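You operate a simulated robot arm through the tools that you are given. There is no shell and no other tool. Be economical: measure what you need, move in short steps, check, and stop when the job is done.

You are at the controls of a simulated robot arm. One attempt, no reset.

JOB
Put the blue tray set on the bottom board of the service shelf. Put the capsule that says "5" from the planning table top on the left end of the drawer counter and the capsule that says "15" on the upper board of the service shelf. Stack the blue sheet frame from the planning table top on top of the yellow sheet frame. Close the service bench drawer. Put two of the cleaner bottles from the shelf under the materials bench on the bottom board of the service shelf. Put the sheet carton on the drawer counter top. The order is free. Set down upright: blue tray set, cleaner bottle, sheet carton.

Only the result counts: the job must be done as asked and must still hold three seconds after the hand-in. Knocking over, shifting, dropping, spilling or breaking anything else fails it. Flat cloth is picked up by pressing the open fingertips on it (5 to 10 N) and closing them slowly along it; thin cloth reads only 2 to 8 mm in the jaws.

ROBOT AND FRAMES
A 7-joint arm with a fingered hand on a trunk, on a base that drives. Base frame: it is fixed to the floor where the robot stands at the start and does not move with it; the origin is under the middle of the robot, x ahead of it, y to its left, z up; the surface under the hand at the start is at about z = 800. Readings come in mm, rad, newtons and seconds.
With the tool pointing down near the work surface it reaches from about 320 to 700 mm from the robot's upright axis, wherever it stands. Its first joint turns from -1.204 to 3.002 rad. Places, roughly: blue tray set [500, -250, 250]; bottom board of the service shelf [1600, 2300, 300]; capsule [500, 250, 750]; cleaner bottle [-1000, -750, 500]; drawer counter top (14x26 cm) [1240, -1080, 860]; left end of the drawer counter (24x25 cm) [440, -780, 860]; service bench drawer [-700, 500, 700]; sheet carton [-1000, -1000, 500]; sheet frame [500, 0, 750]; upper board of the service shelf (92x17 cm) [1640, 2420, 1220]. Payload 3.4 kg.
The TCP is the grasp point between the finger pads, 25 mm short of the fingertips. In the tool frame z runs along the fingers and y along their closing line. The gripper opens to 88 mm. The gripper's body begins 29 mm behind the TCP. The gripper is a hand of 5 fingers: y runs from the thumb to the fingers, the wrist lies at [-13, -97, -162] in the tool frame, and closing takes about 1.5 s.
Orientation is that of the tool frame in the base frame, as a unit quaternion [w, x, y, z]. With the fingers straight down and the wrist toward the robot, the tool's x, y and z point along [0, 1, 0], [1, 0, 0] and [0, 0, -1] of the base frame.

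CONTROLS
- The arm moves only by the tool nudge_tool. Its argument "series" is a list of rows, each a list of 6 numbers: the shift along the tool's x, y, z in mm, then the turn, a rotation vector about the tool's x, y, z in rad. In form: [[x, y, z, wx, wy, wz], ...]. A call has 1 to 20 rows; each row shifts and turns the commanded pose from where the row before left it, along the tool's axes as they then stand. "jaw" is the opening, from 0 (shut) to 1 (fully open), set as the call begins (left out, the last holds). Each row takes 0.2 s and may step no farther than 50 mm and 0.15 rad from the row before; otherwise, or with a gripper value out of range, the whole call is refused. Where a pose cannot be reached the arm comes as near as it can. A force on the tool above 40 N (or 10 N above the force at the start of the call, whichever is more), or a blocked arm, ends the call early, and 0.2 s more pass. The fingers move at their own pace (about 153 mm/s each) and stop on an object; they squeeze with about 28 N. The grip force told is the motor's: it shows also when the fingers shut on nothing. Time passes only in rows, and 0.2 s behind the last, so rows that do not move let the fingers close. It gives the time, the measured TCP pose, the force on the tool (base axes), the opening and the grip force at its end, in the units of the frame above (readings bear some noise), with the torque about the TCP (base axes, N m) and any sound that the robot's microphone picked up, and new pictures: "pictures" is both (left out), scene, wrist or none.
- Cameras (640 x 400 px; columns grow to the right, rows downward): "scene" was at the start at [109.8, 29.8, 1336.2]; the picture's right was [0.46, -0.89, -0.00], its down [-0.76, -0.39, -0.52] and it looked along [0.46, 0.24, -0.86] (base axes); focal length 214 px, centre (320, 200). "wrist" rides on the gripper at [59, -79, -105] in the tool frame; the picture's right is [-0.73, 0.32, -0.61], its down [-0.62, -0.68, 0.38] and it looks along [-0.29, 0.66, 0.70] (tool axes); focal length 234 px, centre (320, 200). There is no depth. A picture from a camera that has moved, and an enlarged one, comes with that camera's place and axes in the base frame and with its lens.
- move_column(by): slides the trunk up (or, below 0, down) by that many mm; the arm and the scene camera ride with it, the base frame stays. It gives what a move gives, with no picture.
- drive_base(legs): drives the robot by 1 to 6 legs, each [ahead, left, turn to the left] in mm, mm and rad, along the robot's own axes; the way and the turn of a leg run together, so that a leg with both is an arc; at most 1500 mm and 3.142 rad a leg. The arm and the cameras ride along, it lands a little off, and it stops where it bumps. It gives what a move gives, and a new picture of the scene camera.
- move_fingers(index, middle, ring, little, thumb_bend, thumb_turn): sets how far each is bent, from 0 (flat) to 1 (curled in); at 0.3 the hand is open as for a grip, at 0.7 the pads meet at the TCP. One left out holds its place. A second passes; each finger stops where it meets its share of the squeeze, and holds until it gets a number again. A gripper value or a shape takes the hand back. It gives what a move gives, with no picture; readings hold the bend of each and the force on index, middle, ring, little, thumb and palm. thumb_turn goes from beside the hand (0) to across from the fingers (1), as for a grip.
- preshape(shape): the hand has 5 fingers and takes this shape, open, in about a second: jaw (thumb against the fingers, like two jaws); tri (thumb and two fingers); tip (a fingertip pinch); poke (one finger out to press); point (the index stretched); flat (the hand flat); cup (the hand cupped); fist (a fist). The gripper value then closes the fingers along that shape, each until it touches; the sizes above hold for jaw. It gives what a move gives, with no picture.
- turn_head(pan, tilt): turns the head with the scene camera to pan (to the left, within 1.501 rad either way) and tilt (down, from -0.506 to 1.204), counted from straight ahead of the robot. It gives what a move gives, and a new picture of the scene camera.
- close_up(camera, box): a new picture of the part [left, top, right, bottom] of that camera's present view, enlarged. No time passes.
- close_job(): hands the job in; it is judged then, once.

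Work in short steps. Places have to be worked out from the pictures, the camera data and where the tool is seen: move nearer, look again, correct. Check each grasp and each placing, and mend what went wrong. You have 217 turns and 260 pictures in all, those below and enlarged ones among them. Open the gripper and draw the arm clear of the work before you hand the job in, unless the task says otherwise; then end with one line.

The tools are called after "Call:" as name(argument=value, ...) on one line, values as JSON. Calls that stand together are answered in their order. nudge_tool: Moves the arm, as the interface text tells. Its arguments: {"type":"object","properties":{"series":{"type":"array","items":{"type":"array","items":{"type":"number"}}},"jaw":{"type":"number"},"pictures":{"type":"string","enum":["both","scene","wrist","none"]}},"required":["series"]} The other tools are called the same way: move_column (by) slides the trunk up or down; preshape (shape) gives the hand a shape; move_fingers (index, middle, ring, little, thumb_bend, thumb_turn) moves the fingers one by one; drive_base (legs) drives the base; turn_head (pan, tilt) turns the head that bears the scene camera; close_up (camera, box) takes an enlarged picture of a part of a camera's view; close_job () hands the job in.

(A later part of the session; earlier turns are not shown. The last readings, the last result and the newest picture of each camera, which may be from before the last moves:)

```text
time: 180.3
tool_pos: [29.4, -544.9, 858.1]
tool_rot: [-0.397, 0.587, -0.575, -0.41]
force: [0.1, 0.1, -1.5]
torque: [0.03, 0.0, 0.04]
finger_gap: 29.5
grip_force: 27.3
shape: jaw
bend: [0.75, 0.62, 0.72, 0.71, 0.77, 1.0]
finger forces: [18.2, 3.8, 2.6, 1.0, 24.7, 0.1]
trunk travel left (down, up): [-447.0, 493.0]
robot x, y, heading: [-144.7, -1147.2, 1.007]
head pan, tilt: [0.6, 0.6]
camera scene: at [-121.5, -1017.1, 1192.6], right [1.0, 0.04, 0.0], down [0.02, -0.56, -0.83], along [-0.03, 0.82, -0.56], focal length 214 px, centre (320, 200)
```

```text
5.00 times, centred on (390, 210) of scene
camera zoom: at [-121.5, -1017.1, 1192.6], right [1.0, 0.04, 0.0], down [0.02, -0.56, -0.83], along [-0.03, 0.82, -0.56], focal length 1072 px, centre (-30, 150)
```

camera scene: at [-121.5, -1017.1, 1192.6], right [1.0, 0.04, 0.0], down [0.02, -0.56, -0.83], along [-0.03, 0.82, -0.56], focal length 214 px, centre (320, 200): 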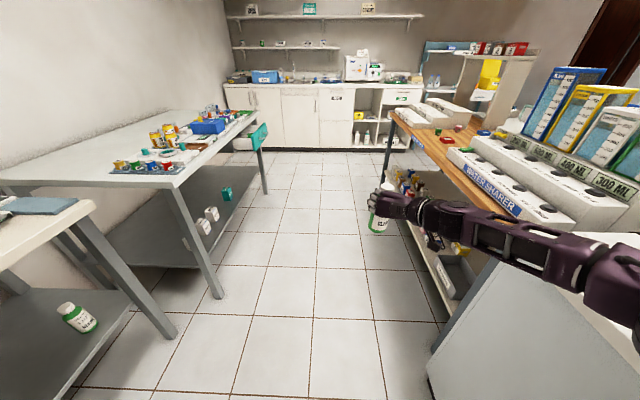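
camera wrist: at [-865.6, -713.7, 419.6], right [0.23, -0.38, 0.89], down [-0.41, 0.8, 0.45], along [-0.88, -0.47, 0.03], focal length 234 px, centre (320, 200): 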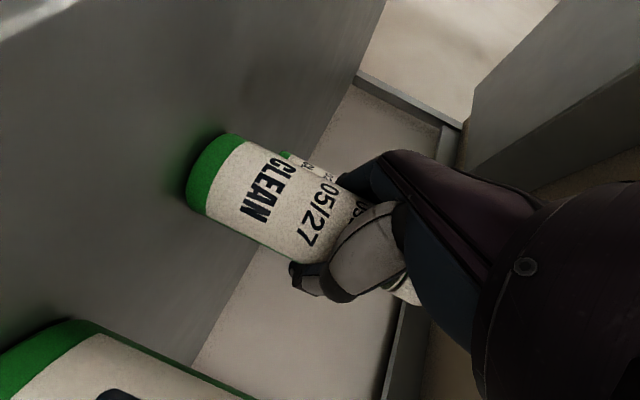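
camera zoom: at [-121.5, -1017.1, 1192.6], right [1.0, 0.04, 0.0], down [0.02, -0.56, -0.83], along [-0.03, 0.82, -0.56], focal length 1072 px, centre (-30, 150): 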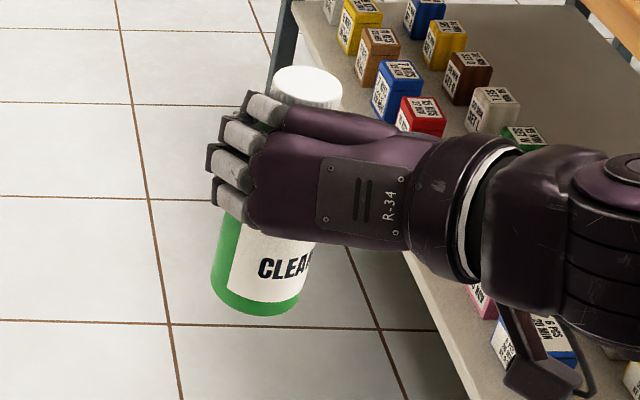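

Bottle is close to vertical. I drive north along the corridor, staying left of the table.

Call:
drive_base(legs=[[118, 187, 0], [1183, 748, 0]])

Call:
turn_head(pan=0.0, tilt=0.5)

```text
time: 188.6
tool_pos: [-37.1, 1067.4, 857.8]
tool_rot: [-0.4, 0.581, -0.581, -0.406]
force: [0.1, -0.5, -1.6]
torque: [0.02, 0.04, -0.02]
finger_gap: 29.4
grip_force: 28.1
shape: jaw
bend: [0.75, 0.62, 0.72, 0.71, 0.77, 1.0]
finger forces: [18.1, 3.9, 2.6, 1.0, 24.6, 0.0]
trunk travel left (down, up): [-447.0, 493.0]
robot x, y, heading: [-218.9, 468.8, 0.989]
head pan, tilt: [0.6, 0.6]
camera scene: at [-195.0, 598.3, 1192.5], right [1.0, 0.02, 0.0], down [0.01, -0.57, -0.82], along [-0.01, 0.82, -0.57], focal length 214 px, centre (320, 200)
```

scene: 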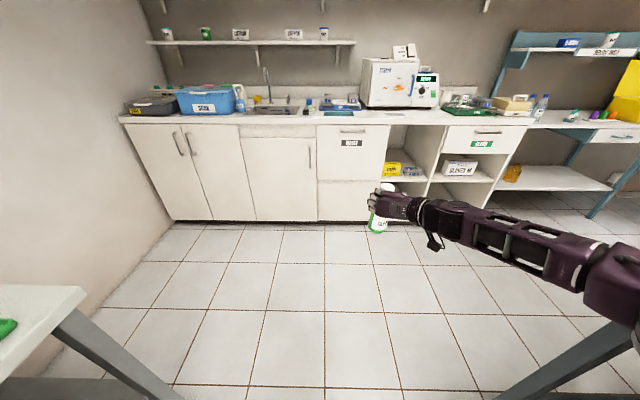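

```text
time: 189.6
tool_pos: [-36.9, 1068.8, 857.8]
tool_rot: [-0.4, 0.581, -0.581, -0.405]
force: [0.0, -0.5, -2.3]
torque: [0.04, -0.01, -0.01]
finger_gap: 29.5
grip_force: 28.0
shape: jaw
bend: [0.75, 0.62, 0.72, 0.71, 0.77, 1.0]
finger forces: [18.1, 3.8, 2.5, 1.0, 24.5, 0.0]
trunk travel left (down, up): [-447.0, 493.0]
robot x, y, heading: [-220.1, 470.5, 0.993]
head pan, tilt: [0.0, 0.499]
camera scene: at [-143.5, 585.7, 1201.6], right [0.84, -0.55, 0.0], down [-0.26, -0.4, -0.88], along [0.48, 0.73, -0.48], focal length 214 px, centre (320, 200)
```

scene: 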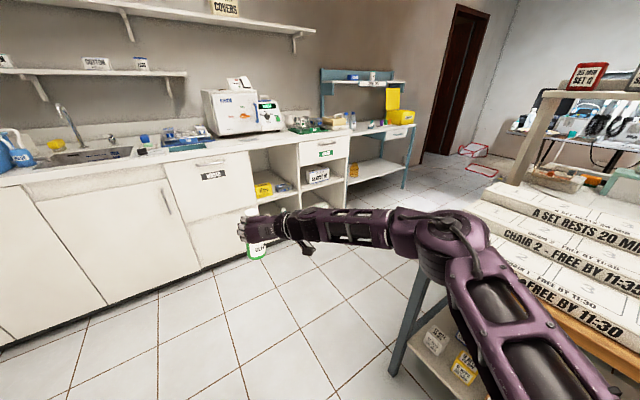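

I continue north past the table corner, then go east toward the service shelf.

Call:
drive_base(legs=[[502, 328, 0], [640, -650, 0]])

Call:
turn_head(pan=0.3, tilt=0.6)

```text
time: 197.5
tool_pos: [876.2, 1834.7, 859.5]
tool_rot: [-0.4, 0.582, -0.58, -0.406]
force: [-0.5, 0.3, -2.2]
torque: [0.01, 0.0, -0.03]
finger_gap: 29.7
grip_force: 28.3
shape: jaw
bend: [0.75, 0.62, 0.72, 0.71, 0.77, 1.0]
finger forces: [18.1, 3.7, 2.5, 1.1, 24.7, 0.0]
trunk travel left (down, up): [-447.0, 493.0]
robot x, y, heading: [688.4, 1236.5, 0.989]
head pan, tilt: [0.0, 0.499]
camera scene: at [769.0, 1351.8, 1201.6], right [0.84, -0.55, 0.0], down [-0.26, -0.4, -0.88], along [0.48, 0.73, -0.48], focal length 214 px, centre (320, 200)
```

scene: 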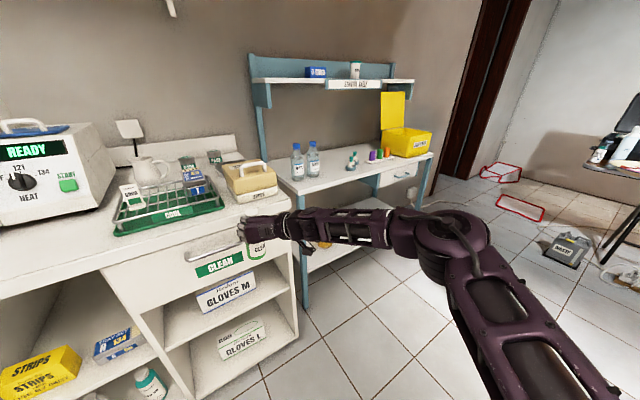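

```text
time: 198.3
tool_pos: [874.7, 1835.3, 858.2]
tool_rot: [-0.4, 0.582, -0.58, -0.406]
force: [0.1, -0.3, -2.4]
torque: [0.01, -0.01, -0.02]
finger_gap: 29.4
grip_force: 28.3
shape: jaw
bend: [0.75, 0.62, 0.72, 0.71, 0.77, 1.0]
finger forces: [18.1, 3.8, 2.4, 1.0, 24.6, 0.0]
trunk travel left (down, up): [-447.0, 493.0]
robot x, y, heading: [690.8, 1232.4, 0.986]
head pan, tilt: [0.3, 0.6]
camera scene: at [743.4, 1360.6, 1192.5], right [0.96, -0.28, 0.0], down [-0.16, -0.54, -0.82], along [0.23, 0.79, -0.57], focal length 214 px, centre (320, 200)
```

scene: 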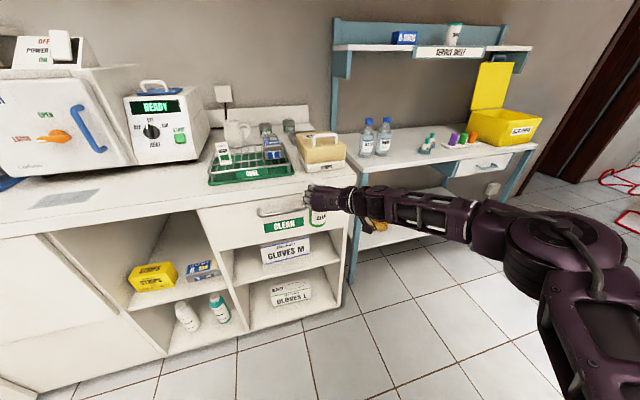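

I move further east so the hand is in front of the shelf, then lower the trunk to bottom-board height.

Call:
drive_base(legs=[[327, -530, 0]])

Call:
turn_head(pan=0.5, tilt=0.7)

```text
time: 201.7
tool_pos: [1491.9, 1804.0, 858.6]
tool_rot: [0.402, -0.58, 0.582, 0.404]
force: [0.2, -0.3, -1.7]
torque: [0.04, -0.04, -0.02]
finger_gap: 29.6
grip_force: 28.1
shape: jaw
bend: [0.75, 0.62, 0.72, 0.71, 0.77, 1.0]
finger forces: [18.1, 3.8, 2.6, 1.0, 24.6, 0.0]
trunk travel left (down, up): [-447.0, 493.0]
robot x, y, heading: [1301.6, 1206.3, 0.972]
head pan, tilt: [0.3, 0.6]
camera scene: at [1356.2, 1332.1, 1192.5], right [0.96, -0.29, 0.0], down [-0.16, -0.54, -0.82], along [0.24, 0.79, -0.57], focal length 214 px, centre (320, 200)
```

scene: 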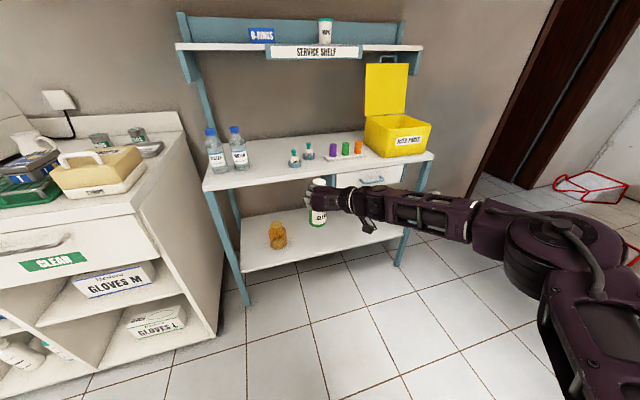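

```text
time: 202.4
tool_pos: [1490.5, 1805.0, 858.0]
tool_rot: [0.402, -0.579, 0.583, 0.403]
force: [0.9, -0.2, -2.7]
torque: [0.04, -0.01, 0.0]
finger_gap: 29.4
grip_force: 27.9
shape: jaw
bend: [0.75, 0.62, 0.72, 0.71, 0.77, 1.0]
finger forces: [18.1, 3.8, 2.5, 0.9, 24.5, 0.1]
trunk travel left (down, up): [-447.0, 493.0]
robot x, y, heading: [1299.6, 1204.5, 0.975]
head pan, tilt: [0.499, 0.7]
camera scene: at [1338.3, 1332.0, 1183.9], right [1.0, -0.09, 0.0], down [-0.06, -0.64, -0.76], along [0.07, 0.76, -0.64], focal length 214 px, centre (320, 200)
```

scene: 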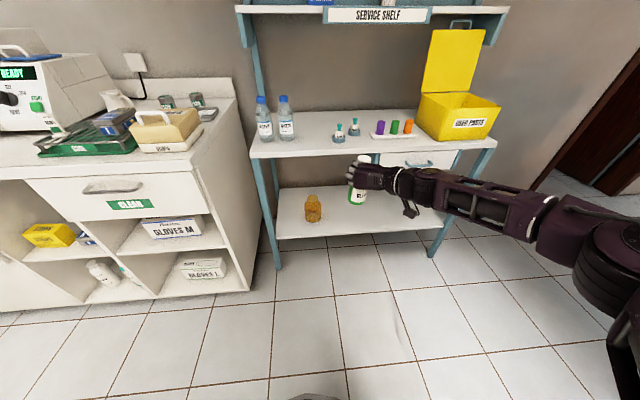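

The bottom board spans x≈1190–2130, y≈2075–2520. I'll set the bottle at about (1560, 2190). First lower the trunk in front and test extra arm lowering.

Call:
move_column(by=-400)

Call:
nudge_tool(series=[[19, 0, 7, 0, 0, 0], [19, 0, 7, 0, 0, 0], [0, 0, 0, 0, 0, 0]])

```text
time: 206.3
tool_pos: [1492.0, 1804.8, 456.8]
tool_rot: [0.402, -0.579, 0.583, 0.404]
force: [-0.2, 0.6, -2.2]
torque: [0.01, 0.02, 0.03]
finger_gap: 29.5
grip_force: 28.0
shape: jaw
bend: [0.75, 0.62, 0.72, 0.71, 0.77, 1.0]
finger forces: [18.0, 3.7, 2.4, 1.0, 24.5, 0.0]
trunk travel left (down, up): [-47.0, 893.0]
robot x, y, heading: [1302.0, 1205.5, 0.976]
head pan, tilt: [0.499, 0.7]
```

```text
time: 207.1
tool_pos: [1489.3, 1819.0, 441.0]
tool_rot: [0.399, -0.582, 0.585, 0.401]
force: [-0.1, -0.4, -2.4]
torque: [0.0, 0.01, 0.0]
finger_gap: 29.6
grip_force: 27.8
shape: jaw
bend: [0.75, 0.62, 0.72, 0.71, 0.77, 1.0]
finger forces: [18.1, 3.7, 2.5, 1.0, 24.4, 0.0]
out of reach, approached as far as the arm can: row 1, 2
trunk travel left (down, up): [-47.0, 893.0]
robot x, y, heading: [1302.3, 1209.4, 0.981]
head pan, tilt: [0.499, 0.7]
camera scene: at [1338.1, 1331.9, 783.9], right [1.0, -0.09, 0.0], down [-0.06, -0.64, -0.76], along [0.07, 0.76, -0.64], focal length 214 px, centre (320, 200)
camera wrist: at [1569.5, 1699.6, 422.7], right [-0.32, -0.3, 0.9], down [0.68, 0.58, 0.44], along [-0.66, 0.76, 0.02], focal length 234 px, centre (320, 200)
```

scene: 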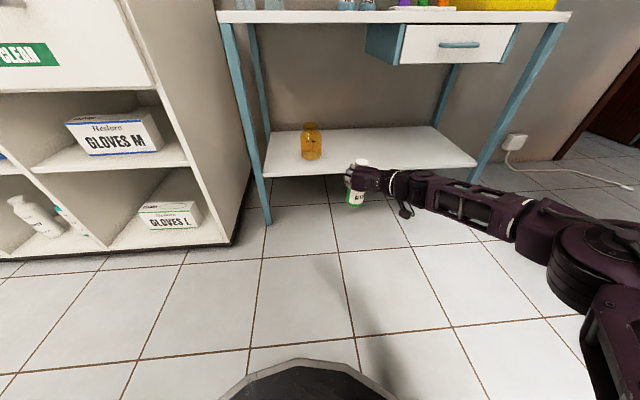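
wrist: 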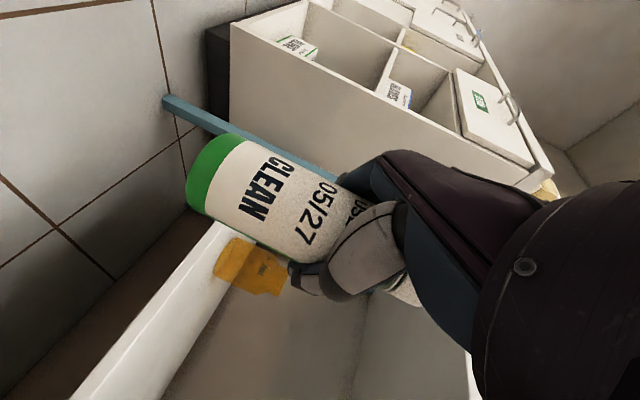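

Arm limit reached; I bring the hand nearer while lowering it.

Call:
nudge_tool(series=[[26, 4, -8, 0, 0, 0], [26, 4, -8, 0, 0, 0], [26, 4, -8, 0, 0, 0], [0, 0, 0, 0, 0, 0]], pictures="none")

```text
time: 208.1
tool_pos: [1473.3, 1807.9, 439.0]
tool_rot: [0.396, -0.584, 0.588, 0.397]
force: [-0.8, 0.6, -2.3]
torque: [0.03, 0.03, 0.0]
finger_gap: 29.9
grip_force: 28.3
shape: jaw
bend: [0.75, 0.62, 0.72, 0.71, 0.77, 1.0]
finger forces: [18.0, 3.7, 2.5, 0.9, 24.6, 0.0]
out of reach, approached as far as the arm can: row 1, 2, 3
trunk travel left (down, up): [-47.0, 893.0]
robot x, y, heading: [1306.9, 1208.2, 0.98]
head pan, tilt: [0.499, 0.7]
```

Retracting did not help; I try extending forward while lowering instead.

Call:
nudge_tool(series=[[10, 0, 35, 0, 0, 0], [20, 0, 25, 0, 0, 0], [30, 0, 15, 0, 0, 0], [30, 0, 10, 0, 0, 0], [0, 0, 0, 0, 0, 0]], pictures="scene")

```text
time: 209.3
tool_pos: [1469.5, 1869.8, 356.9]
tool_rot: [0.402, -0.58, 0.582, 0.405]
force: [0.9, 0.1, -2.0]
torque: [0.03, 0.0, -0.04]
finger_gap: 29.4
grip_force: 28.5
shape: jaw
bend: [0.75, 0.62, 0.72, 0.71, 0.77, 1.0]
finger forces: [18.1, 3.5, 2.1, 0.9, 24.5, 0.0]
out of reach, approached as far as the arm can: row 1, 2, 3
trunk travel left (down, up): [-47.0, 893.0]
robot x, y, heading: [1303.7, 1202.1, 0.981]
head pan, tilt: [0.499, 0.7]
camera scene: at [1338.1, 1331.9, 783.9], right [1.0, -0.09, 0.0], down [-0.06, -0.64, -0.76], along [0.07, 0.76, -0.64], focal length 214 px, centre (320, 200)
```

scene: 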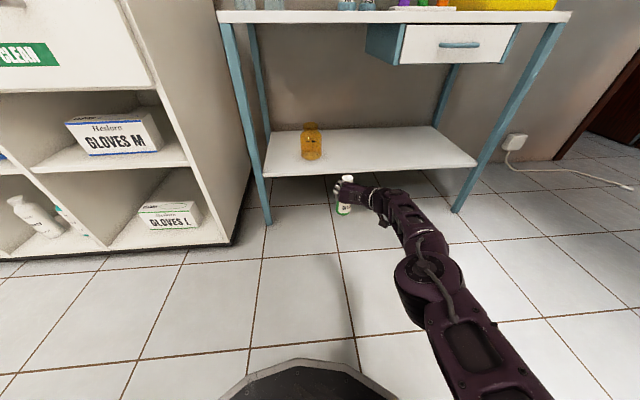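

That works: TCP is at 357 with the arm straight. I raise 65 mm for clearance and drive in toward the board.

Call:
move_column(by=65)

Call:
drive_base(legs=[[200, 20, 0], [112, 80, 0]])

Call:
close_up(camera="scene", box=[240, 100, 480, 260])

```text
time: 210.3
tool_pos: [1471.1, 1870.3, 421.5]
tool_rot: [0.401, -0.579, 0.582, 0.405]
force: [0.8, -0.3, -2.4]
torque: [0.01, -0.03, 0.0]
finger_gap: 29.3
grip_force: 28.0
shape: jaw
bend: [0.75, 0.62, 0.72, 0.71, 0.77, 1.0]
finger forces: [18.0, 3.5, 2.2, 0.8, 24.4, 0.0]
trunk travel left (down, up): [-112.0, 828.0]
robot x, y, heading: [1306.7, 1203.5, 0.985]
head pan, tilt: [0.499, 0.7]
```

```text
time: 212.8
tool_pos: [1564.4, 2184.3, 421.9]
tool_rot: [0.403, -0.579, 0.582, 0.405]
force: [-0.1, -0.3, -1.9]
torque: [-0.01, -0.02, -0.02]
finger_gap: 29.2
grip_force: 27.7
shape: jaw
bend: [0.75, 0.62, 0.72, 0.71, 0.77, 1.0]
finger forces: [17.9, 3.5, 2.2, 0.9, 24.3, 0.1]
trunk travel left (down, up): [-112.0, 828.0]
robot x, y, heading: [1396.7, 1521.0, 0.979]
head pan, tilt: [0.499, 0.7]
camera scene: at [1433.5, 1645.8, 848.9], right [1.0, -0.09, 0.0], down [-0.06, -0.64, -0.76], along [0.07, 0.76, -0.64], focal length 214 px, centre (320, 200)
```

scene: 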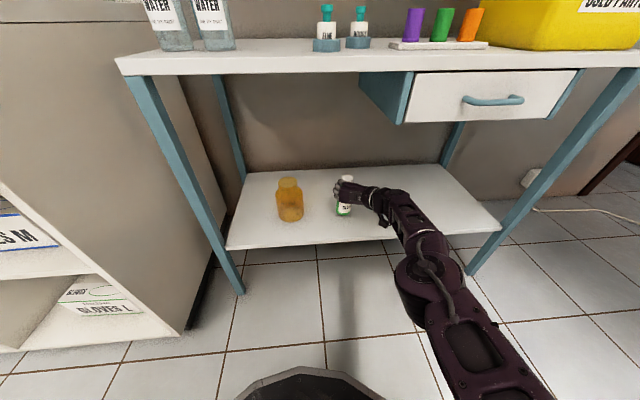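

```text
2.50 times, centred on (360, 180) of scene
camera zoom: at [1433.5, 1645.8, 848.9], right [1.0, -0.09, 0.0], down [-0.06, -0.64, -0.76], along [0.07, 0.76, -0.64], focal length 536 px, centre (220, 250)
```

zoom: 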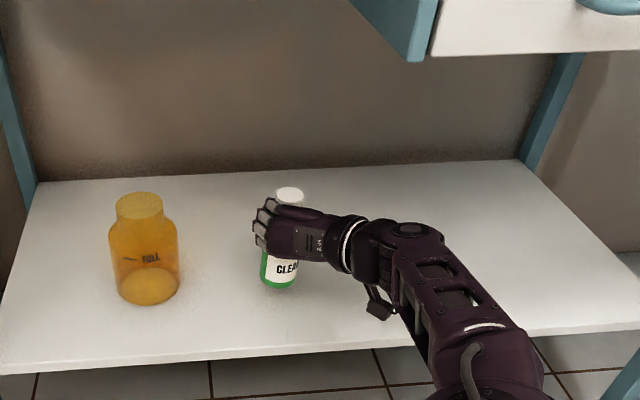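

Over the board. I lower 36 mm and then step down to contact.

Call:
move_column(by=-36)

Call:
move_column(by=-6)

Call:
close_up(camera="scene", box=[280, 120, 440, 230])

```text
time: 213.6
tool_pos: [1565.2, 2184.9, 385.0]
tool_rot: [0.402, -0.58, 0.582, 0.404]
force: [0.8, -0.4, -1.2]
torque: [-0.02, -0.01, 0.01]
finger_gap: 29.2
grip_force: 28.4
shape: jaw
bend: [0.75, 0.62, 0.72, 0.71, 0.77, 1.0]
finger forces: [18.0, 3.5, 2.1, 1.1, 24.3, 0.1]
trunk travel left (down, up): [-76.0, 864.0]
robot x, y, heading: [1400.3, 1518.2, 0.979]
head pan, tilt: [0.499, 0.7]
```

```text
time: 214.2
tool_pos: [1565.9, 2185.5, 379.0]
tool_rot: [0.401, -0.58, 0.581, 0.405]
force: [0.2, -0.2, -2.0]
torque: [0.0, 0.01, -0.01]
finger_gap: 29.4
grip_force: 27.8
shape: jaw
bend: [0.75, 0.62, 0.72, 0.71, 0.77, 1.0]
finger forces: [17.8, 3.7, 2.3, 1.1, 24.4, 0.0]
trunk travel left (down, up): [-70.0, 870.0]
robot x, y, heading: [1399.6, 1518.6, 0.987]
head pan, tilt: [0.499, 0.7]
```

```text
3.64 times, centred on (360, 175) of scene
camera zoom: at [1433.4, 1645.7, 806.9], right [1.0, -0.09, 0.0], down [-0.06, -0.64, -0.76], along [0.07, 0.76, -0.64], focal length 780 px, centre (174, 291)
```

zoom: 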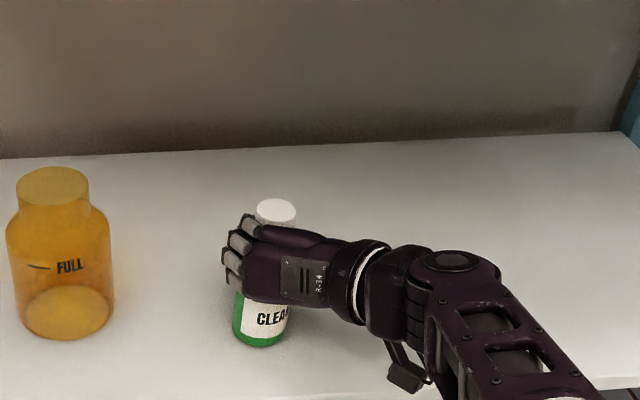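

No contact yet; continuing.

Call:
move_column(by=-5)

Call:
move_column(by=-4)

Call:
move_column(by=-4)

```text
time: 214.7
tool_pos: [1565.4, 2185.2, 378.0]
tool_rot: [0.402, -0.58, 0.58, 0.406]
force: [-3.6, 3.4, 12.4]
torque: [-0.08, 0.03, -0.02]
finger_gap: 29.7
grip_force: 27.9
shape: jaw
bend: [0.75, 0.62, 0.72, 0.71, 0.77, 1.0]
finger forces: [17.9, 4.9, 5.0, 3.4, 25.1, 0.0]
trunk travel left (down, up): [-65.0, 875.0]
robot x, y, heading: [1401.7, 1515.9, 0.98]
head pan, tilt: [0.499, 0.7]
```

```text
time: 215.2
tool_pos: [1563.6, 2183.1, 375.2]
tool_rot: [0.404, -0.579, 0.58, 0.406]
force: [-6.0, 6.5, 23.9]
torque: [-0.08, 0.08, -0.08]
finger_gap: 29.7
grip_force: 27.9
shape: jaw
bend: [0.75, 0.62, 0.72, 0.59, 0.77, 1.0]
finger forces: [17.8, 5.4, 7.0, 5.3, 25.0, 0.0]
trunk travel left (down, up): [-61.0, 879.0]
robot x, y, heading: [1399.5, 1521.2, 0.978]
head pan, tilt: [0.499, 0.7]
```

```text
time: 215.8
tool_pos: [1565.2, 2182.9, 373.7]
tool_rot: [0.404, -0.579, 0.581, 0.406]
force: [-6.7, 7.6, 33.4]
torque: [-0.05, 0.21, -0.17]
finger_gap: 29.6
grip_force: 27.8
shape: jaw
bend: [0.75, 0.62, 0.72, 0.59, 0.77, 1.0]
finger forces: [19.6, 6.7, 6.0, 6.2, 24.3, 0.0]
trunk travel left (down, up): [-57.0, 883.0]
robot x, y, heading: [1401.7, 1522.6, 0.984]
head pan, tilt: [0.499, 0.7]
```

Contact at TCP ≈378 (board ≈299). I relieve the press and open.

Call:
move_column(by=8)

Call:
nudge_tool(series=[[0, 0, 0, 0, 0, 0], [0, 0, 0, 0, 0, 0], [0, 0, 0, 0, 0, 0], [0, 0, 0, 0, 0, 0], [0, 0, 0, 0, 0, 0], [0, 0, 0, 0, 0, 0]], jaw=1)

Call:
close_up(camera="scene", box=[280, 120, 440, 230])

```text
time: 216.3
tool_pos: [1565.5, 2182.9, 374.7]
tool_rot: [0.403, -0.581, 0.581, 0.403]
force: [-3.0, 1.8, 11.5]
torque: [0.01, -0.05, -0.01]
finger_gap: 29.2
grip_force: 28.0
shape: jaw
bend: [0.75, 0.62, 0.61, 0.58, 0.77, 1.0]
finger forces: [18.1, 5.0, 3.9, 3.9, 24.2, 0.0]
trunk travel left (down, up): [-65.0, 875.0]
robot x, y, heading: [1397.5, 1521.1, 0.98]
head pan, tilt: [0.499, 0.7]
```

```text
time: 217.7
tool_pos: [1564.7, 2184.5, 375.6]
tool_rot: [0.402, -0.58, 0.582, 0.405]
force: [0.3, 0.0, 0.5]
torque: [-0.01, 0.0, 0.0]
finger_gap: 87.7
grip_force: 0.0
shape: jaw
bend: [0.3, 0.3, 0.3, 0.3, 0.3, 0.98]
finger forces: [0.0, 0.0, 0.1, 0.1, 0.0, 0.1]
trunk travel left (down, up): [-65.0, 875.0]
robot x, y, heading: [1396.8, 1518.9, 0.986]
head pan, tilt: [0.499, 0.7]
camera scene: at [1433.4, 1645.6, 801.9], right [1.0, -0.09, 0.0], down [-0.06, -0.64, -0.76], along [0.07, 0.76, -0.64], focal length 214 px, centre (320, 200)
camera wrist: at [1644.6, 2066.0, 355.8], right [-0.32, -0.32, 0.89], down [0.68, 0.58, 0.45], along [-0.66, 0.75, 0.03], focal length 234 px, centre (320, 200)
```

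scene: 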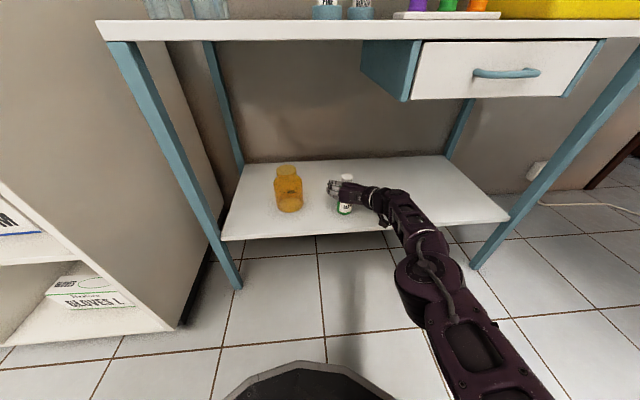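
wrist: 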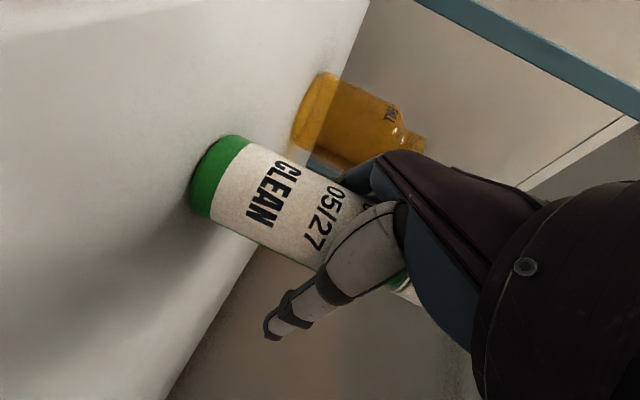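

```text
3.64 times, centred on (360, 175) of scene
camera zoom: at [1433.4, 1645.6, 801.9], right [1.0, -0.09, 0.0], down [-0.06, -0.64, -0.76], along [0.07, 0.76, -0.64], focal length 780 px, centre (174, 291)
```

zoom: 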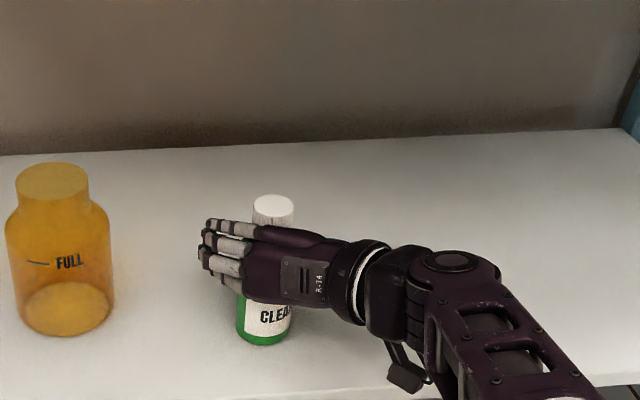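

Bottle stands. I withdraw straight back along −y.

Call:
drive_base(legs=[[-207, -139, 0]])

Call:
close_up(camera="scene", box=[240, 80, 480, 220])

```text
time: 219.6
tool_pos: [1564.5, 1931.4, 375.5]
tool_rot: [-0.401, 0.581, -0.581, -0.406]
force: [-0.1, 0.4, 0.0]
torque: [0.0, -0.01, -0.04]
finger_gap: 87.6
grip_force: 0.0
shape: jaw
bend: [0.3, 0.3, 0.3, 0.3, 0.3, 0.98]
finger forces: [0.1, 0.1, 0.1, 0.1, 0.0, 0.1]
trunk travel left (down, up): [-65.0, 875.0]
robot x, y, heading: [1401.0, 1268.2, 0.989]
head pan, tilt: [0.499, 0.7]
camera scene: at [1436.6, 1392.0, 801.9], right [1.0, -0.09, 0.0], down [-0.06, -0.64, -0.76], along [0.07, 0.76, -0.64], focal length 214 px, centre (320, 200)
```

scene: 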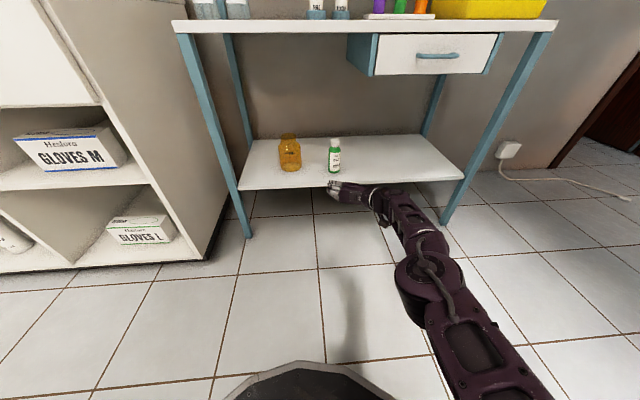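

```text
2.67 times, centred on (360, 150) of scene
camera zoom: at [1436.6, 1392.0, 801.9], right [1.0, -0.09, 0.0], down [-0.06, -0.64, -0.76], along [0.07, 0.76, -0.64], focal length 572 px, centre (213, 333)
```

zoom: 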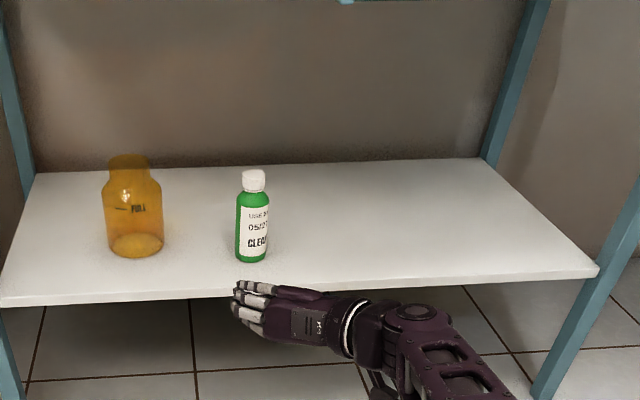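

Bottle upright. Next the drawer: I raise the trunk, turn west and drive back toward the corridor.

Call:
move_column(by=400)

Call:
drive_base(legs=[[0, 0, 1.55], [1220, 836, 0]])

Call:
turn_head(pan=0.9, tilt=0.5)

```text
time: 223.4
tool_pos: [1566.2, 1932.2, 774.9]
tool_rot: [0.401, -0.581, 0.581, 0.405]
force: [-0.2, 0.3, -0.8]
torque: [0.03, 0.0, -0.04]
finger_gap: 87.7
grip_force: 0.0
shape: jaw
bend: [0.3, 0.3, 0.3, 0.3, 0.3, 0.98]
finger forces: [0.0, 0.1, 0.0, 0.0, 0.0, 0.0]
trunk travel left (down, up): [-465.0, 475.0]
robot x, y, heading: [1405.0, 1266.3, 0.984]
head pan, tilt: [0.499, 0.7]
```

```text
time: 234.4
tool_pos: [-734.4, 1564.1, 775.6]
tool_rot: [-0.015, 0.821, -0.027, -0.57]
force: [-0.4, 0.8, -0.3]
torque: [0.02, -0.01, 0.04]
finger_gap: 87.7
grip_force: 0.0
shape: jaw
bend: [0.3, 0.3, 0.3, 0.3, 0.3, 0.98]
finger forces: [0.0, 0.0, 0.1, 0.1, 0.1, 0.0]
trunk travel left (down, up): [-465.0, 475.0]
robot x, y, heading: [-80.3, 1356.2, 2.485]
head pan, tilt: [0.499, 0.7]
camera scene: at [-206.0, 1398.6, 1201.9], right [0.15, 0.99, 0.0], down [0.64, -0.1, -0.76], along [-0.76, 0.12, -0.64], focal length 214 px, centre (320, 200)
```

scene: 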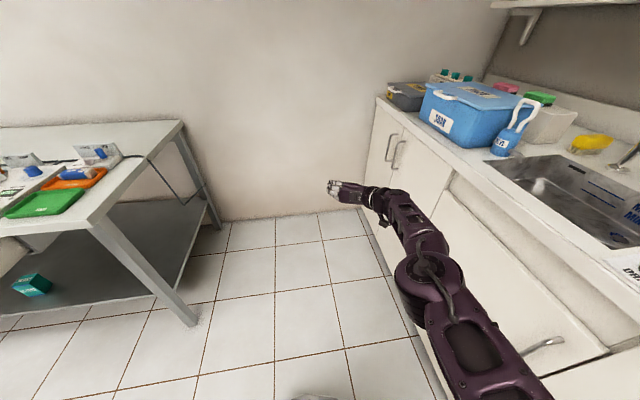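

```text
time: 235.3
tool_pos: [-733.8, 1564.2, 775.1]
tool_rot: [-0.016, 0.821, -0.027, -0.57]
force: [0.5, 0.1, 0.4]
torque: [0.01, -0.04, -0.01]
finger_gap: 87.6
grip_force: 0.1
shape: jaw
bend: [0.3, 0.3, 0.3, 0.3, 0.3, 0.98]
finger forces: [0.0, 0.1, 0.0, 0.0, 0.0, 0.1]
trunk travel left (down, up): [-465.0, 475.0]
robot x, y, heading: [-81.1, 1357.7, 2.49]
head pan, tilt: [0.901, 0.499]
camera scene: at [-210.1, 1363.4, 1219.6], right [-0.24, 0.97, 0.0], down [0.46, 0.12, -0.88], along [-0.85, -0.21, -0.48], focal length 214 px, centre (320, 200)
```

scene: 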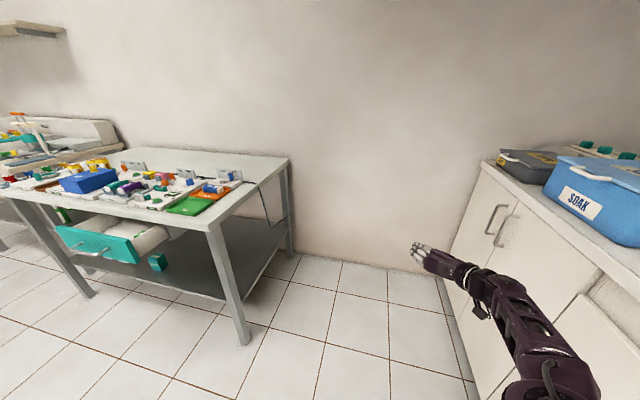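

I see the open teal drawer. Zooming to locate it.

Call:
close_up(camera="scene", box=[0, 130, 300, 360])

```text
1.74 times, centred on (150, 245) of scene
camera zoom: at [-210.1, 1363.4, 1219.6], right [-0.24, 0.97, 0.0], down [0.46, 0.12, -0.88], along [-0.85, -0.21, -0.48], focal length 373 px, centre (616, 122)
```

zoom: 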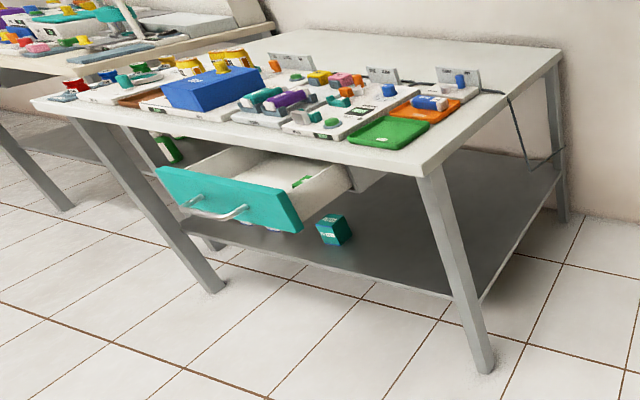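

Drawer front is at x≈−620, y 195–583, z 626–720. I close the hand, turn slightly and drive to a pushing start position.

Call:
drive_base(legs=[[0, 0, -0.287], [-204, -26, 0], [-970, 706, 0]])

Call:
nudge_tool(series=[[0, 0, 0, 0, 0, 0], [0, 0, 0, 0, 0, 0], [0, 0, 0, 0, 0, 0], [0, 0, 0, 0, 0, 0], [0, 0, 0, 0, 0, 0], [0, 0, 0, 0, 0, 0]], jaw=0, pictures="none")

Call:
turn_head(pan=0.6, tilt=0.6)

```text
time: 243.6
tool_pos: [-493.0, 382.1, 775.3]
tool_rot: [-0.092, 0.81, -0.138, -0.562]
force: [-0.3, 0.5, 0.2]
torque: [-0.01, 0.01, -0.01]
finger_gap: 87.5
grip_force: 0.0
shape: jaw
bend: [0.3, 0.3, 0.3, 0.3, 0.3, 0.98]
finger forces: [0.0, 0.0, 0.0, 0.0, 0.0, 0.0]
trunk travel left (down, up): [-465.0, 475.0]
robot x, y, heading: [81.1, 6.5, 2.221]
head pan, tilt: [0.901, 0.499]
camera scene: at [-42.3, 47.8, 1219.7], right [0.02, 1.0, 0.0], down [0.48, -0.01, -0.88], along [-0.88, 0.02, -0.48], focal length 214 px, centre (320, 200)
```

scene: 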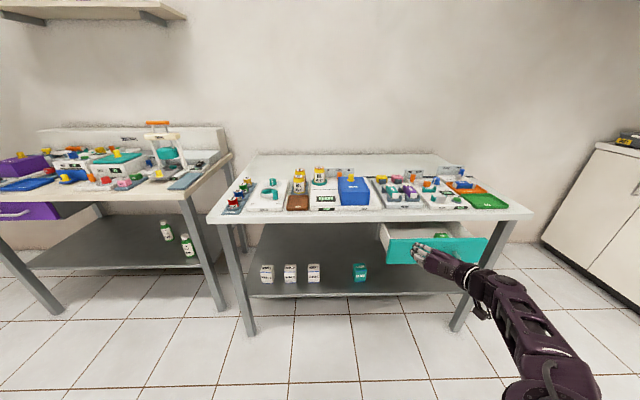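

```text
time: 245.0
tool_pos: [-493.3, 382.7, 775.0]
tool_rot: [-0.092, 0.81, -0.138, -0.562]
force: [-0.1, -0.2, 0.4]
torque: [-0.01, -0.02, 0.01]
finger_gap: 0.4
grip_force: 28.3
shape: jaw
bend: [0.7, 0.7, 0.7, 0.7, 0.4, 1.0]
finger forces: [0.0, 0.0, 0.1, 0.0, 0.0, 0.0]
trunk travel left (down, up): [-465.0, 475.0]
robot x, y, heading: [80.4, 9.2, 2.219]
head pan, tilt: [0.901, 0.499]
```

```text
time: 245.8
tool_pos: [-493.7, 382.7, 776.5]
tool_rot: [-0.093, 0.81, -0.137, -0.562]
force: [-0.4, -0.3, -0.4]
torque: [0.03, 0.01, -0.01]
finger_gap: 0.0
grip_force: 27.7
shape: jaw
bend: [0.7, 0.7, 0.7, 0.7, 0.4, 1.0]
finger forces: [0.0, 0.0, 0.0, 0.1, 0.0, 0.0]
trunk travel left (down, up): [-465.0, 475.0]
robot x, y, heading: [82.4, 6.0, 2.215]
head pan, tilt: [0.6, 0.6]
camera scene: at [-35.2, 74.0, 1210.6], right [0.32, 0.95, 0.0], down [0.54, -0.18, -0.83], along [-0.78, 0.26, -0.56], focal length 214 px, centre (320, 200)
```

scene: 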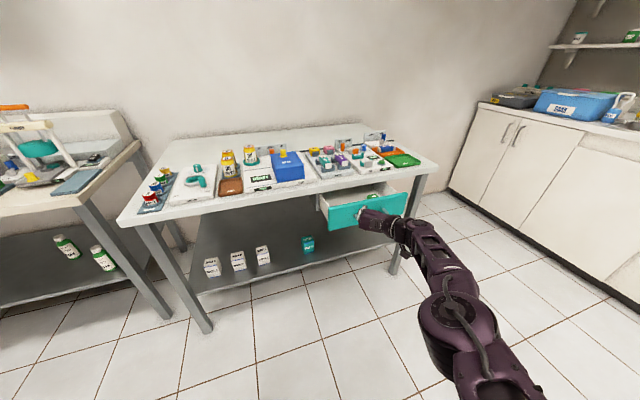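

Triangulated: drawer front x≈−596, y 286–624, z 658–765. I align the closed hand to y≈455, z≈707.

Call:
drive_base(legs=[[60, -45, 0]])

Call:
move_column(by=-68)

Call:
close_up(camera="scene", box=[290, 140, 490, 280])

```text
time: 246.8
tool_pos: [-492.8, 457.7, 775.5]
tool_rot: [-0.093, 0.81, -0.138, -0.562]
force: [0.0, 0.2, 0.0]
torque: [-0.04, -0.01, 0.04]
finger_gap: 0.2
grip_force: 27.7
shape: jaw
bend: [0.7, 0.7, 0.7, 0.7, 0.4, 1.0]
finger forces: [0.0, 0.0, 0.0, 0.0, 0.0, 0.0]
trunk travel left (down, up): [-465.0, 475.0]
robot x, y, heading: [81.2, 83.2, 2.218]
head pan, tilt: [0.6, 0.6]
camera scene: at [-34.6, 150.2, 1210.5], right [0.32, 0.95, 0.0], down [0.54, -0.18, -0.82], along [-0.78, 0.26, -0.57], focal length 214 px, centre (320, 200)
```

scene: 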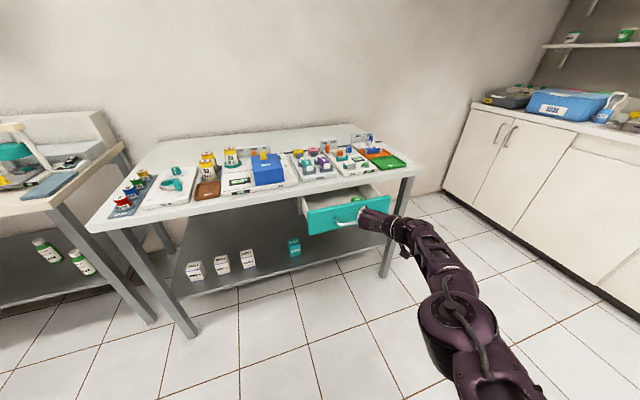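

```text
time: 247.9
tool_pos: [-493.9, 458.0, 707.0]
tool_rot: [-0.093, 0.81, -0.138, -0.562]
force: [0.8, 0.7, 0.0]
torque: [0.02, -0.03, 0.02]
finger_gap: 0.0
grip_force: 27.5
shape: jaw
bend: [0.7, 0.7, 0.7, 0.7, 0.4, 1.0]
finger forces: [0.0, 0.1, 0.0, 0.0, 0.0, 0.0]
trunk travel left (down, up): [-397.0, 543.0]
robot x, y, heading: [82.7, 79.7, 2.212]
head pan, tilt: [0.6, 0.6]
```

```text
2.86 times, centred on (390, 210) of scene
camera zoom: at [-34.5, 148.9, 1142.6], right [0.32, 0.95, 0.0], down [0.54, -0.18, -0.83], along [-0.78, 0.26, -0.56], focal length 613 px, centre (120, 171)
```

zoom: 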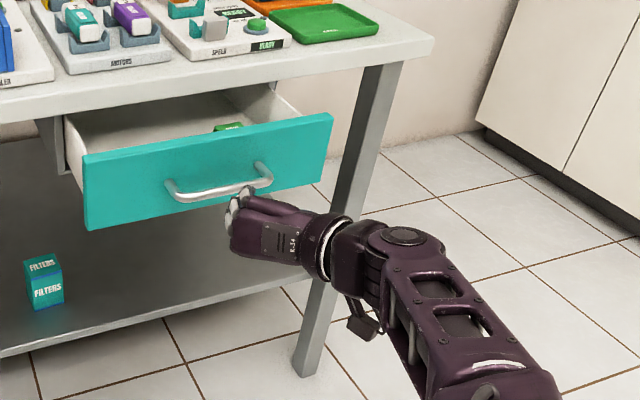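

Hand is before the drawer's handle area. I push by driving toward −x in steps.

Call:
drive_base(legs=[[36, 48, 0]])

Call:
close_up(camera="scene", box=[290, 140, 490, 280])

```text
time: 248.8
tool_pos: [-554.6, 457.7, 707.0]
tool_rot: [-0.092, 0.81, -0.138, -0.563]
force: [0.5, 0.5, -0.5]
torque: [-0.03, -0.01, -0.02]
finger_gap: 0.0
grip_force: 28.1
shape: jaw
bend: [0.7, 0.7, 0.7, 0.7, 0.41, 1.0]
finger forces: [0.0, 0.0, 0.0, 0.1, 0.0, 0.0]
trunk travel left (down, up): [-397.0, 543.0]
robot x, y, heading: [22.9, 82.4, 2.217]
head pan, tilt: [0.6, 0.6]
camera scene: at [-95.7, 149.1, 1142.5], right [0.32, 0.95, 0.0], down [0.54, -0.18, -0.82], along [-0.78, 0.26, -0.57], focal length 214 px, centre (320, 200)
```

scene: 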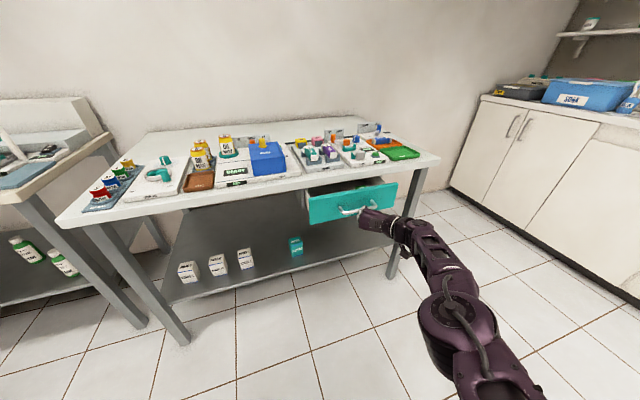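

```text
2.86 times, centred on (390, 210) of scene
camera zoom: at [-95.7, 149.1, 1142.5], right [0.32, 0.95, 0.0], down [0.54, -0.18, -0.82], along [-0.78, 0.26, -0.57], focal length 613 px, centre (120, 171)
```

zoom: 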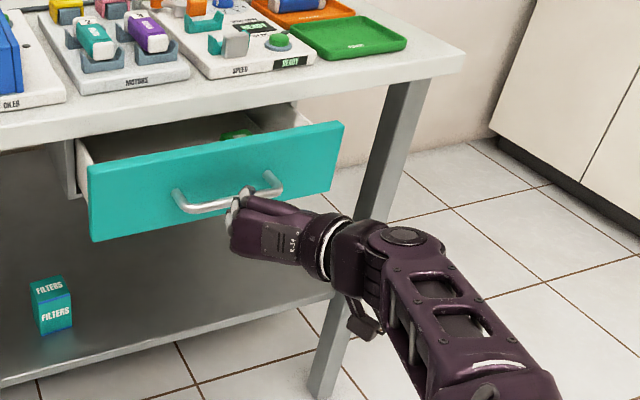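

No contact yet; next step 55 mm.

Call:
drive_base(legs=[[33, 44, 0]])

Call:
close_up(camera="scene", box=[290, 140, 490, 280])

```text
time: 249.8
tool_pos: [-608.9, 457.7, 706.2]
tool_rot: [-0.092, 0.81, -0.137, -0.562]
force: [0.4, 0.3, 0.8]
torque: [-0.03, -0.01, 0.0]
finger_gap: 0.1
grip_force: 27.8
shape: jaw
bend: [0.7, 0.7, 0.7, 0.7, 0.41, 1.0]
finger forces: [0.0, 0.0, 0.0, 0.1, 0.0, 0.0]
trunk travel left (down, up): [-397.0, 543.0]
robot x, y, heading: [-32.0, 83.1, 2.215]
head pan, tilt: [0.6, 0.6]
camera scene: at [-149.9, 149.0, 1142.5], right [0.32, 0.95, 0.0], down [0.54, -0.18, -0.82], along [-0.78, 0.26, -0.57], focal length 214 px, centre (320, 200)
```

scene: 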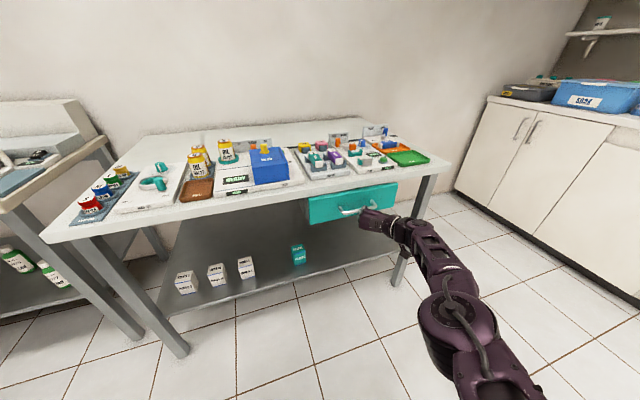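

```text
2.86 times, centred on (390, 210) of scene
camera zoom: at [-149.9, 149.0, 1142.5], right [0.32, 0.95, 0.0], down [0.54, -0.18, -0.82], along [-0.78, 0.26, -0.57], focal length 613 px, centre (120, 171)
```

zoom: 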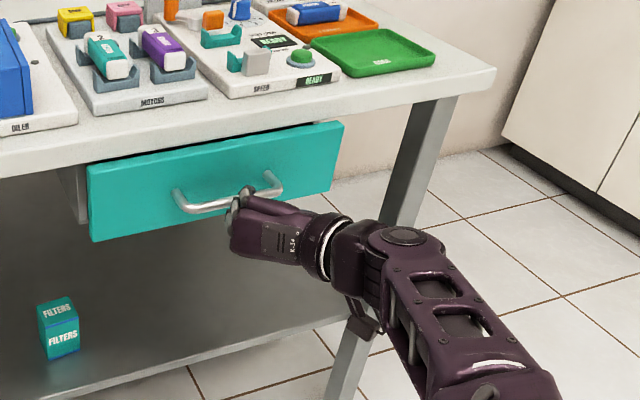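

The drawer is moving in with the hand. Another 45 mm.

Call:
drive_base(legs=[[27, 36, 0]])

Call:
close_up(camera="scene", box=[290, 140, 490, 280])

```text
time: 250.7
tool_pos: [-650.7, 457.4, 704.8]
tool_rot: [-0.092, 0.811, -0.138, -0.562]
force: [24.1, -4.6, -16.6]
torque: [0.02, 0.0, -0.1]
finger_gap: 0.0
grip_force: 28.2
shape: jaw
bend: [0.7, 0.7, 0.7, 0.7, 0.45, 1.0]
finger forces: [0.1, 32.1, 6.7, 0.0, 0.0, 0.0]
trunk travel left (down, up): [-397.0, 543.0]
robot x, y, heading: [-77.5, 83.3, 2.221]
head pan, tilt: [0.6, 0.6]
camera scene: at [-193.2, 149.6, 1142.4], right [0.32, 0.95, 0.0], down [0.53, -0.18, -0.83], along [-0.78, 0.26, -0.56], focal length 214 px, centre (320, 200)
```

scene: 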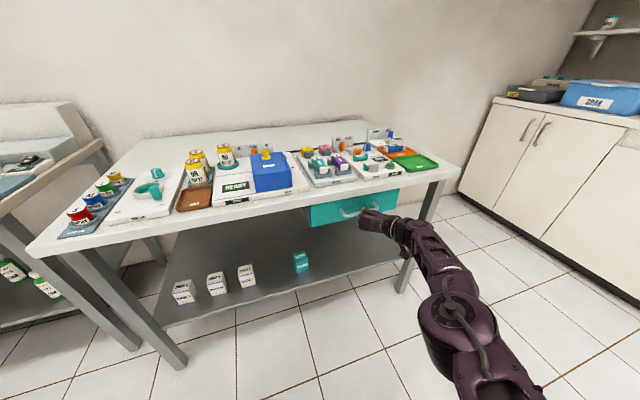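

```text
2.86 times, centred on (390, 210) of scene
camera zoom: at [-193.2, 149.6, 1142.4], right [0.32, 0.95, 0.0], down [0.53, -0.18, -0.83], along [-0.78, 0.26, -0.56], focal length 613 px, centre (120, 171)
```

zoom: 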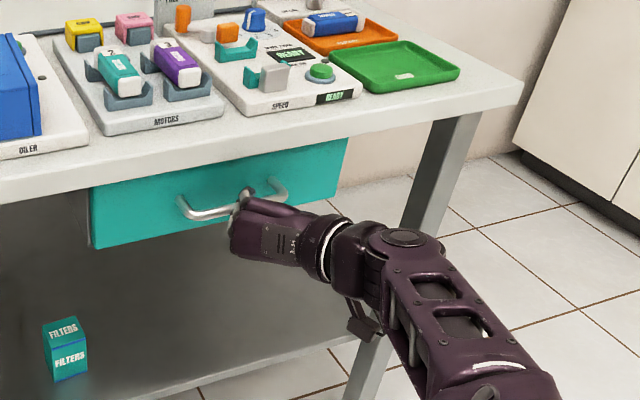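

Resistance of ~24 N shows. I push a few mm more to verify it is fully shut.

Call:
drive_base(legs=[[6, 8, 0]])

Call:
close_up(camera="scene", box=[290, 140, 490, 280])

```text
time: 251.5
tool_pos: [-652.8, 458.6, 702.7]
tool_rot: [-0.092, 0.812, -0.137, -0.56]
force: [17.2, -0.8, 2.2]
torque: [0.07, 0.24, -0.18]
finger_gap: 0.0
grip_force: 28.1
shape: jaw
bend: [0.7, 0.7, 0.7, 0.7, 0.46, 1.0]
finger forces: [0.1, 0.0, 11.1, 0.0, 0.0, 0.1]
trunk travel left (down, up): [-397.0, 543.0]
robot x, y, heading: [-85.0, 79.9, 2.212]
head pan, tilt: [0.6, 0.6]
stopped in leg 1: the force on the tool passed its limit at 46 N (the readings are from after the stop); the commanded pose is now the measured one
camera scene: at [-197.2, 148.4, 1143.0], right [0.32, 0.95, 0.0], down [0.53, -0.18, -0.83], along [-0.78, 0.27, -0.56], focal length 214 px, centre (320, 200)
```

scene: 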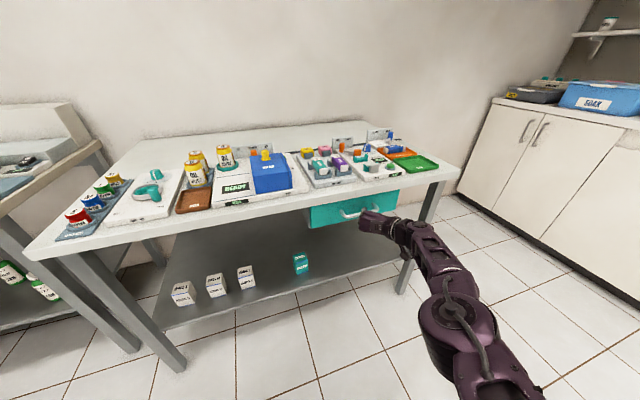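

```text
2.86 times, centred on (390, 210) of scene
camera zoom: at [-197.2, 148.4, 1143.0], right [0.32, 0.95, 0.0], down [0.53, -0.18, -0.83], along [-0.78, 0.27, -0.56], focal length 613 px, centre (120, 171)
```

zoom: 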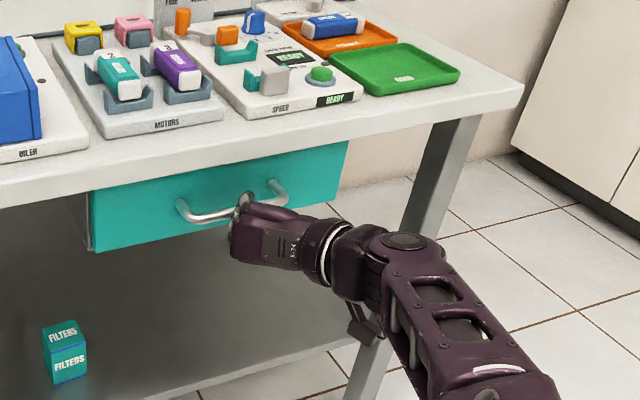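

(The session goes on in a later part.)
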